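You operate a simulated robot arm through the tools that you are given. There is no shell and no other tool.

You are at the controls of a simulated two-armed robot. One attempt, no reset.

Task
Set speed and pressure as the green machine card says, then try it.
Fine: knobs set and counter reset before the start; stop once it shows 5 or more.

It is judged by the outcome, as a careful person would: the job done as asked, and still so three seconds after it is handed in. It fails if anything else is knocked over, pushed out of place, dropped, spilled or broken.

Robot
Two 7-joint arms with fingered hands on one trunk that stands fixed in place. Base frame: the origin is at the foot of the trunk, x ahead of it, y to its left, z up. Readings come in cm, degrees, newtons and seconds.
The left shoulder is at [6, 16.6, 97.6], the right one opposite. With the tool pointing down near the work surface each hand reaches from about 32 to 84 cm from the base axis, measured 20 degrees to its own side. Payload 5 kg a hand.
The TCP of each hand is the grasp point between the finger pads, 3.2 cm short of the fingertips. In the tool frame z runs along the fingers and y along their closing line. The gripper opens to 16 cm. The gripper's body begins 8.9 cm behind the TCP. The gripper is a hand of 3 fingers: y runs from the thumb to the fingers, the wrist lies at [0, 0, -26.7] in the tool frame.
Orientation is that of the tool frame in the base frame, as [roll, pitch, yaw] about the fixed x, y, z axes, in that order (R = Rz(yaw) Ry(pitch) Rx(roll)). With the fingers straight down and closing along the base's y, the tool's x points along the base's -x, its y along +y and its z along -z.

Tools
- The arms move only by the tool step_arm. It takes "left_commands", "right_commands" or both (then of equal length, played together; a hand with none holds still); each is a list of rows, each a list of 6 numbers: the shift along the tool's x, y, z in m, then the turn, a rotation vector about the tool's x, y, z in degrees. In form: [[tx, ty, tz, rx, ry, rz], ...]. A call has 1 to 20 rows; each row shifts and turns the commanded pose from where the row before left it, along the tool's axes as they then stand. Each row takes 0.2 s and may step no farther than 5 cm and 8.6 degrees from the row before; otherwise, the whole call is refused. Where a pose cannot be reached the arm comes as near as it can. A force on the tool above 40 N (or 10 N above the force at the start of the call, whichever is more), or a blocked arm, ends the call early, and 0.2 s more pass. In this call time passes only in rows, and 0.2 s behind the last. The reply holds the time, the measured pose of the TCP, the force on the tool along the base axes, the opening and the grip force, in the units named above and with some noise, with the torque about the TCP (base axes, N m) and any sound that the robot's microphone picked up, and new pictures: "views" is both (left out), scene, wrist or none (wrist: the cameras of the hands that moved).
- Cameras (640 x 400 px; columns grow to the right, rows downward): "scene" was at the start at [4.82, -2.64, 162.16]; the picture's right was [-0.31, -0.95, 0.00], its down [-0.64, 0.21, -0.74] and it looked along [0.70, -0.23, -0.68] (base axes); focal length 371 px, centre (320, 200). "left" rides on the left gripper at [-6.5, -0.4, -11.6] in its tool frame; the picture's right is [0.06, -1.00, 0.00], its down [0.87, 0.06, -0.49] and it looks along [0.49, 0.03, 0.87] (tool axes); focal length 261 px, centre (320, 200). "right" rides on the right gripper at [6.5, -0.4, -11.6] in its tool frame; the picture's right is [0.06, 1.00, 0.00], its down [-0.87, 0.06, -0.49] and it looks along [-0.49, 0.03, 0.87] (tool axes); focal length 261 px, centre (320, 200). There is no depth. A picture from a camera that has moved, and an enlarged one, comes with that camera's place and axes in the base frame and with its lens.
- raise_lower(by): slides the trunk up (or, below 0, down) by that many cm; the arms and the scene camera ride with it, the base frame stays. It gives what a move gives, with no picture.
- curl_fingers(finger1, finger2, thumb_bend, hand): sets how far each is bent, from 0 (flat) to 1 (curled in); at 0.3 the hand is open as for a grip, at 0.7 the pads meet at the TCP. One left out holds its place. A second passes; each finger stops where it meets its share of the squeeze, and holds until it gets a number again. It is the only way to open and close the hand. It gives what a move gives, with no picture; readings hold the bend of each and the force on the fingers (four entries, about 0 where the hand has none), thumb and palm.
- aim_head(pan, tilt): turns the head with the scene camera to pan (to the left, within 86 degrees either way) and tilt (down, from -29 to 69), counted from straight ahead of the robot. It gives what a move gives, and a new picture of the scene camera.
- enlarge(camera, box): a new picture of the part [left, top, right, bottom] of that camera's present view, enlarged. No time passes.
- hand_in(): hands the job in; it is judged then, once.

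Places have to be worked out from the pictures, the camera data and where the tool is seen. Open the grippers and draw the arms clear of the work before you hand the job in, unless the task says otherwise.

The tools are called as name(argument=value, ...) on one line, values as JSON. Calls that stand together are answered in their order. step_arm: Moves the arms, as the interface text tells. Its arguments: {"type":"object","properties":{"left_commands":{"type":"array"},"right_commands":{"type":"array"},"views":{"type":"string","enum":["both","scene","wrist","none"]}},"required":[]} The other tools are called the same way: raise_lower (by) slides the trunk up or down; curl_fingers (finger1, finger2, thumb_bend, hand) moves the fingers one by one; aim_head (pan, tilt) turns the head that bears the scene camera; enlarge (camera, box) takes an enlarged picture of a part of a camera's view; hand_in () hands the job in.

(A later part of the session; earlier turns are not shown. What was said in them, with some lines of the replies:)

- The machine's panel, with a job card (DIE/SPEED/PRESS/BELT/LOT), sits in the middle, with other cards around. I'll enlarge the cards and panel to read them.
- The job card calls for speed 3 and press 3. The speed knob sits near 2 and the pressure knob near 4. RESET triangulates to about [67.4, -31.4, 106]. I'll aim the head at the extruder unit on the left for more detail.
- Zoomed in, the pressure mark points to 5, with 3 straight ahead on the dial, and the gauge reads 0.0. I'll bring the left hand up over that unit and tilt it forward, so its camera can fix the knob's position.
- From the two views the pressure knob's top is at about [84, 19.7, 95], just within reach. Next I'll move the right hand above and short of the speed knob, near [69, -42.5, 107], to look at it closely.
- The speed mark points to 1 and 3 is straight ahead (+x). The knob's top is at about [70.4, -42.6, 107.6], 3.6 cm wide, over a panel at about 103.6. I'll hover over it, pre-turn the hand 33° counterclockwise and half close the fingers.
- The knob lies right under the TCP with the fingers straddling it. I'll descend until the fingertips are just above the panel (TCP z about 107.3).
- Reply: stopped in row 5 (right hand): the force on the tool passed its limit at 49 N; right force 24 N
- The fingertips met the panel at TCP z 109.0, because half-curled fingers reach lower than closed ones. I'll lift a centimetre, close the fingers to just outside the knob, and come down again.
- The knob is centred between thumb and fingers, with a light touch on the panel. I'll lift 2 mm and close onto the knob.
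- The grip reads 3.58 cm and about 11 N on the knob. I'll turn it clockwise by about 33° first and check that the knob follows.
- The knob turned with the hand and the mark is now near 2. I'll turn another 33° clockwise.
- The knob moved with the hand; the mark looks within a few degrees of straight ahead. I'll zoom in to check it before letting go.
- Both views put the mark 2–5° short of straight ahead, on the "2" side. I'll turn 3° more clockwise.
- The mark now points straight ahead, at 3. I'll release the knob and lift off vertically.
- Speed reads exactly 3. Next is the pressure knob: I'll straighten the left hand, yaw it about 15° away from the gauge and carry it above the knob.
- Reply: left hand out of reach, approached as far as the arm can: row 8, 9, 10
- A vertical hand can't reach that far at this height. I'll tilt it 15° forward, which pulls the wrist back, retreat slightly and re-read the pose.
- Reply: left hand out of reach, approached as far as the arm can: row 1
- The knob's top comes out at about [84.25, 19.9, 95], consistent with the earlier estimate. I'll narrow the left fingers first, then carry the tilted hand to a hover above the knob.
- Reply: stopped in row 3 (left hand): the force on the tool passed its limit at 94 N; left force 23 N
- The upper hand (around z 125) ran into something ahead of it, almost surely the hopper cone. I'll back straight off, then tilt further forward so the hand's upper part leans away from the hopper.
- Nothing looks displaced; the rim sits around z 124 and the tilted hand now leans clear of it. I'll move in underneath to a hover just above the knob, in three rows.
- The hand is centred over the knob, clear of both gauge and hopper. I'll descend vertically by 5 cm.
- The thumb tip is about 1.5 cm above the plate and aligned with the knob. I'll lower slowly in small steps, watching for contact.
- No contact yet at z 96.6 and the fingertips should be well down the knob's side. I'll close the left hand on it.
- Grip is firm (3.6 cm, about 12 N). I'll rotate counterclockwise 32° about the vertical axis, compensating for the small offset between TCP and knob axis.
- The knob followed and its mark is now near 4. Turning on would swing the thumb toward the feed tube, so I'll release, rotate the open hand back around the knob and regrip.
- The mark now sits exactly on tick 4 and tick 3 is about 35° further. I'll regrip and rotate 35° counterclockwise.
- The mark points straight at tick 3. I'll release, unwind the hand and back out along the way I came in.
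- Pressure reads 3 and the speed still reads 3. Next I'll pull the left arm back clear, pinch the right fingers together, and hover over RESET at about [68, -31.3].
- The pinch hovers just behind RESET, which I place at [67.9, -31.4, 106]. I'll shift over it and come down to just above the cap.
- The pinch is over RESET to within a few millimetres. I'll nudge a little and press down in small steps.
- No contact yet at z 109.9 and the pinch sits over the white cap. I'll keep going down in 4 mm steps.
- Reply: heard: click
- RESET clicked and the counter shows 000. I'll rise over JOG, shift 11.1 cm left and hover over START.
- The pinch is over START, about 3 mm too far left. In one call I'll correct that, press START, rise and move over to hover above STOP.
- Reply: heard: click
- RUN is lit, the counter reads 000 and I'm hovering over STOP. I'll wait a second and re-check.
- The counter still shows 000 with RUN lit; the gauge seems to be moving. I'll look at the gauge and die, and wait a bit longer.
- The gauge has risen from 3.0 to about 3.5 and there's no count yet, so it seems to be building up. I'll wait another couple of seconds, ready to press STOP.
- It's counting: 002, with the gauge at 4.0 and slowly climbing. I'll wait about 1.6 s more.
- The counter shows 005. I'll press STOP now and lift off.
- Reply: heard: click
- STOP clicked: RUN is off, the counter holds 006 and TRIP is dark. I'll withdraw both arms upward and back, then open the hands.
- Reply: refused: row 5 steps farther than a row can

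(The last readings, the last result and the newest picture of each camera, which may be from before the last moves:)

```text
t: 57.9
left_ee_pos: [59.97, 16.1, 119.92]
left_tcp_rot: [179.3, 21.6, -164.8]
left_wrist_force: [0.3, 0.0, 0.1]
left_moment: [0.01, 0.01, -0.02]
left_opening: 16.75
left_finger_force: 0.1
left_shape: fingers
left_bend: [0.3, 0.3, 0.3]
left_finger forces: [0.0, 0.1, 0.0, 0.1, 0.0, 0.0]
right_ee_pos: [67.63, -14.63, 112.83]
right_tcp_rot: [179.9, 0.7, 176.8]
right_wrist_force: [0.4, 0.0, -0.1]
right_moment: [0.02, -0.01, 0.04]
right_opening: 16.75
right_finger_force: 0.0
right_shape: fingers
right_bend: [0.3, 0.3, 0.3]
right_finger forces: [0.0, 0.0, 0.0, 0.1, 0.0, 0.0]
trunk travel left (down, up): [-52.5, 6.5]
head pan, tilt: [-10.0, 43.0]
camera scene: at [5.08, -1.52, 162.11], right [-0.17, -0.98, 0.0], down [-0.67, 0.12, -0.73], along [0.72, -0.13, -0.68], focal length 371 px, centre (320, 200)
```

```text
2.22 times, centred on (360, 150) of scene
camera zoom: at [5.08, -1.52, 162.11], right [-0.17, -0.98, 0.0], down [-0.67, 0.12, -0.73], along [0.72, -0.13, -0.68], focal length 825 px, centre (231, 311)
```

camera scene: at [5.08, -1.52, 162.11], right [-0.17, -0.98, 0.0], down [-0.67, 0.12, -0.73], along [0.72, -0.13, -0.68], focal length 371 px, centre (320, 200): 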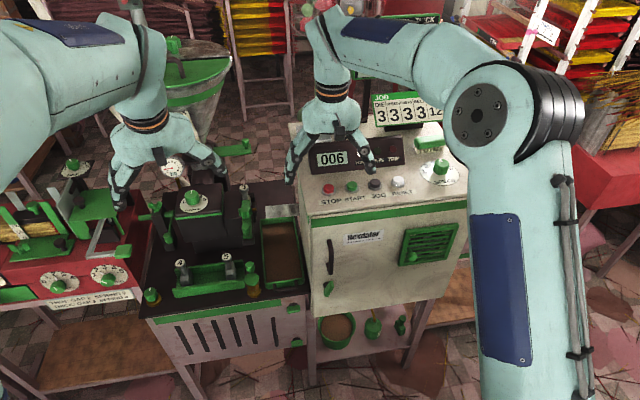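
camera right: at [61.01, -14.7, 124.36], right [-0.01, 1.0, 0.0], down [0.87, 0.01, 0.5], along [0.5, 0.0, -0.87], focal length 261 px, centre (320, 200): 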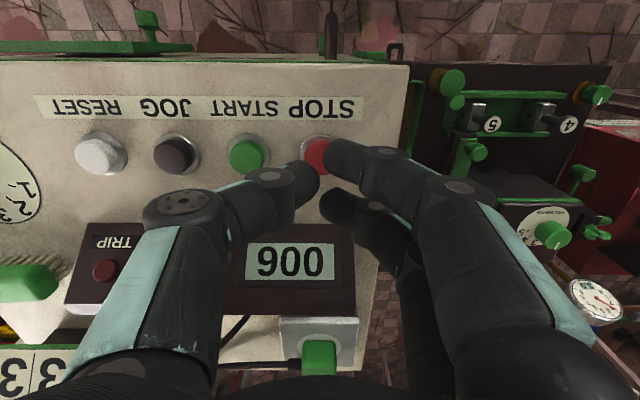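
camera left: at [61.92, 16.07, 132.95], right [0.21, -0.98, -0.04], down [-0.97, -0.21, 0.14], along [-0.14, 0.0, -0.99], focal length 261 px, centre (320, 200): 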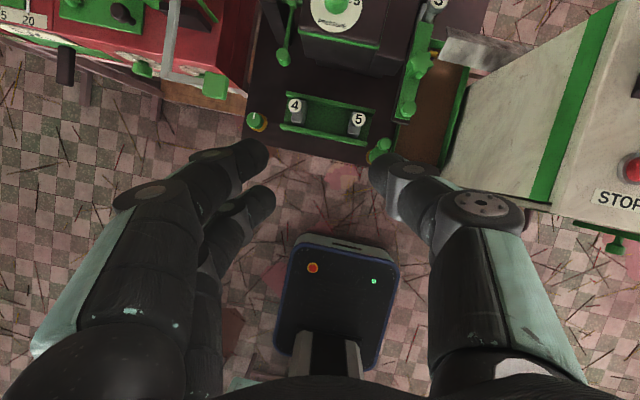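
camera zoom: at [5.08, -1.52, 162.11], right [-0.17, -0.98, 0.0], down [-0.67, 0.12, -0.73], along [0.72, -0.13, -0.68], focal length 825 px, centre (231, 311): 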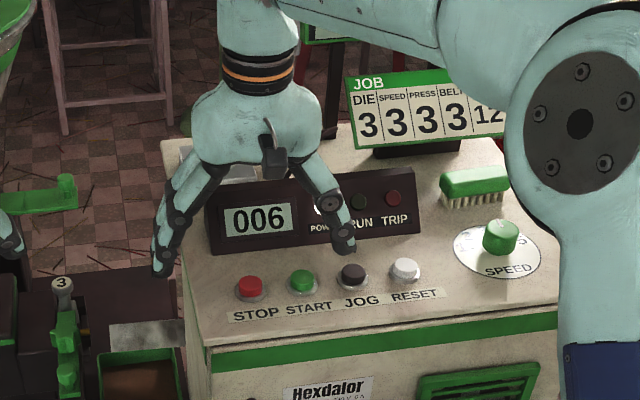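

The withdraw call was refused because one row stepped too far. The hands opened in place without touching anything and the counter still holds 006. I'll repeat the retreat with shorter rows, going straight up first.

step_arm(left_commands=[[0.015, 0.0058, -0.0203, 0, 0, 0], [0.015, 0.0058, -0.0203, 0, 0, 0], [0.015, 0.0058, -0.0203, 0, 0, 0], [0.015, 0.0058, -0.0203, 0, 0, 0], [0.015, 0.0058, -0.0203, 0, 0, 0], [0.015, 0.0058, -0.0203, 0, 0, 0], [0.015, 0.0058, -0.0203, 0, 0, 0], [0.015, 0.0058, -0.0203, 0, 0, 0], [0.015, 0.0058, -0.0203, 0, 0, 0], [0, 0, 0, 0, 0, 0], [0, 0, 0, 0, 0, 0], [0, 0, 0, 0, 0, 0]], right_commands=[[0, 0, -0.035, 0, 0, 0], [0, 0, -0.035, 0, 0, 0], [0, 0, -0.035, 0, 0, 0], [0, 0, -0.035, 0, 0, 0], [0, 0, -0.03, 0, 0, 0], [0.03, -0.03, 0, 0, 0, 0], [0.03, -0.03, 0, 0, 0, 0], [0.03, -0.03, 0, 0, 0, 0], [0.03, -0.03, 0, 0, 0, 0], [0.03, -0.03, 0, 0, 0, 0], [0.03, 0, 0, 0, 0, 0], [0.03, 0, 0, 0, 0, 0]])

enlarge(camera="scene", box=[120, 100, 480, 300])

enlarge(camera="right", box=[200, 150, 500, 390])

```text
t: 60.5
left_ee_pos: [40.26, 15.67, 132.05]
left_tcp_rot: [179.2, 21.6, -164.8]
left_wrist_force: [-0.3, -0.3, 0.9]
left_moment: [0.0, -0.04, 0.0]
left_opening: 16.78
left_finger_force: 0.1
left_shape: fingers
left_bend: [0.3, 0.3, 0.3]
left_finger forces: [0.0, 0.1, 0.0, 0.0, 0.0, 0.0]
right_ee_pos: [45.38, -28.45, 129.5]
right_tcp_rot: [179.9, 0.7, 176.8]
right_wrist_force: [-0.4, 0.3, -0.4]
right_moment: [-0.01, -0.02, 0.04]
right_opening: 16.73
right_finger_force: 0.0
right_shape: fingers
right_bend: [0.3, 0.3, 0.3]
right_finger forces: [0.1, 0.0, 0.0, 0.0, 0.1, 0.0]
trunk travel left (down, up): [-52.5, 6.5]
head pan, tilt: [-10.0, 43.0]
camera scene: at [4.96, -1.58, 162.11], right [-0.17, -0.98, 0.0], down [-0.67, 0.12, -0.73], along [0.72, -0.13, -0.68], focal length 371 px, centre (320, 200)
camera right: at [38.81, -28.52, 141.1], right [-0.01, 1.0, 0.0], down [0.86, 0.0, 0.5], along [0.5, 0.0, -0.86], focal length 261 px, centre (320, 200)
camera left: at [41.99, 15.74, 145.21], right [0.21, -0.98, -0.03], down [-0.97, -0.21, 0.14], along [-0.14, 0.0, -0.99], focal length 261 px, centre (320, 200)
```

scene: 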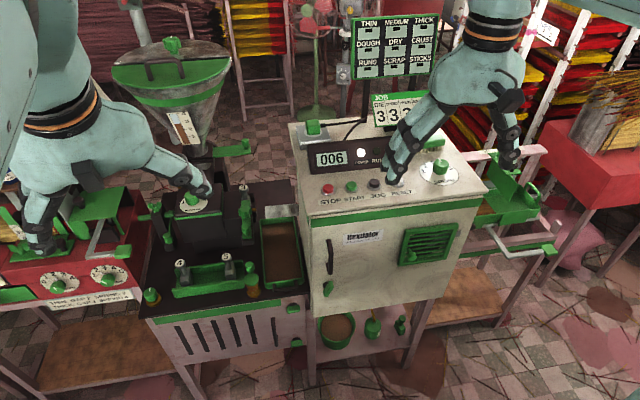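
right: 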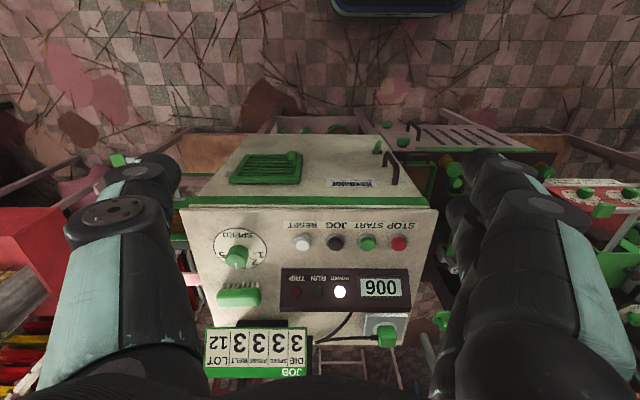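
left: 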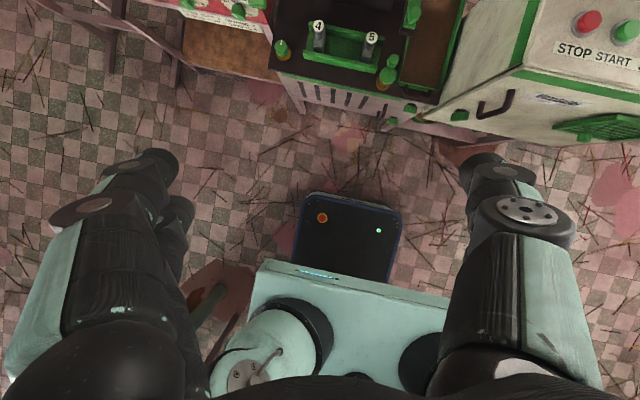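

```text
1.78 times, centred on (300, 200) of scene
camera zoom: at [4.96, -1.58, 162.11], right [-0.17, -0.98, 0.0], down [-0.67, 0.12, -0.73], along [0.72, -0.13, -0.68], focal length 660 px, centre (356, 200)
```

zoom: 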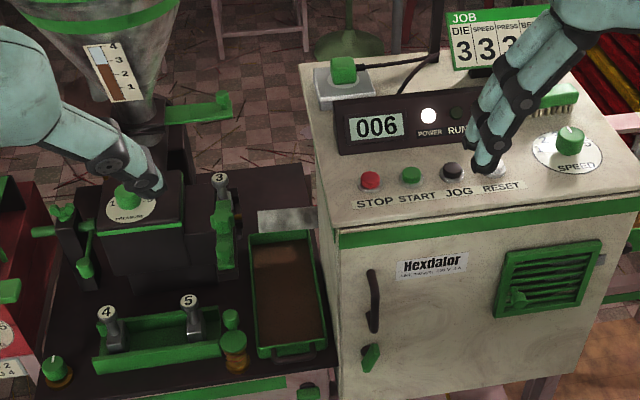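

```text
1.67 times, centred on (350, 270) of right
camera zoom: at [38.81, -28.52, 141.1], right [-0.01, 1.0, 0.0], down [0.86, 0.0, 0.5], along [0.5, 0.0, -0.86], focal length 434 px, centre (270, 83)
```

zoom: 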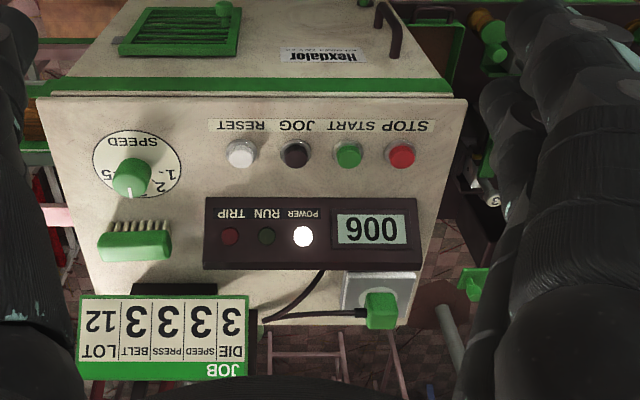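

The machine is stopped with 006 on the counter, both knobs are at 3, nothing has been disturbed, and the arms are clear with the hands open. I'll hand it in.

hand_in()

```text
The job is handed in.
```

The machine is set to the job card and has been tried: it ran to a count of 6 and is now stopped.

- **Settings:** the card calls for speed 3 and pressure 3. I turned speed from 1 up to 3 and pressure from 5 down to 3, and both marks line up with the 3.
- **Counter:** I reset it from 264 to 000 after setting the knobs and before pressing START.
- **Test run:** RUN lit and the count rose. I pressed STOP when it showed 005 and it settled at 006. RUN is off and TRIP never lit.
- **Gauge:** it climbed from 3.0 to 4.5 during the short run with the knob at 3, then dropped back once stopped.
- **Bump:** on my first approach to the pressure knob, the left hand ran into something, most likely the hopper rim. It peaked at about 94 N before the arm stopped. I backed off and took a different path. In the pictures the hopper and everything around it look unmoved and undamaged.

Both hands are open and the arms are drawn back from the machine.
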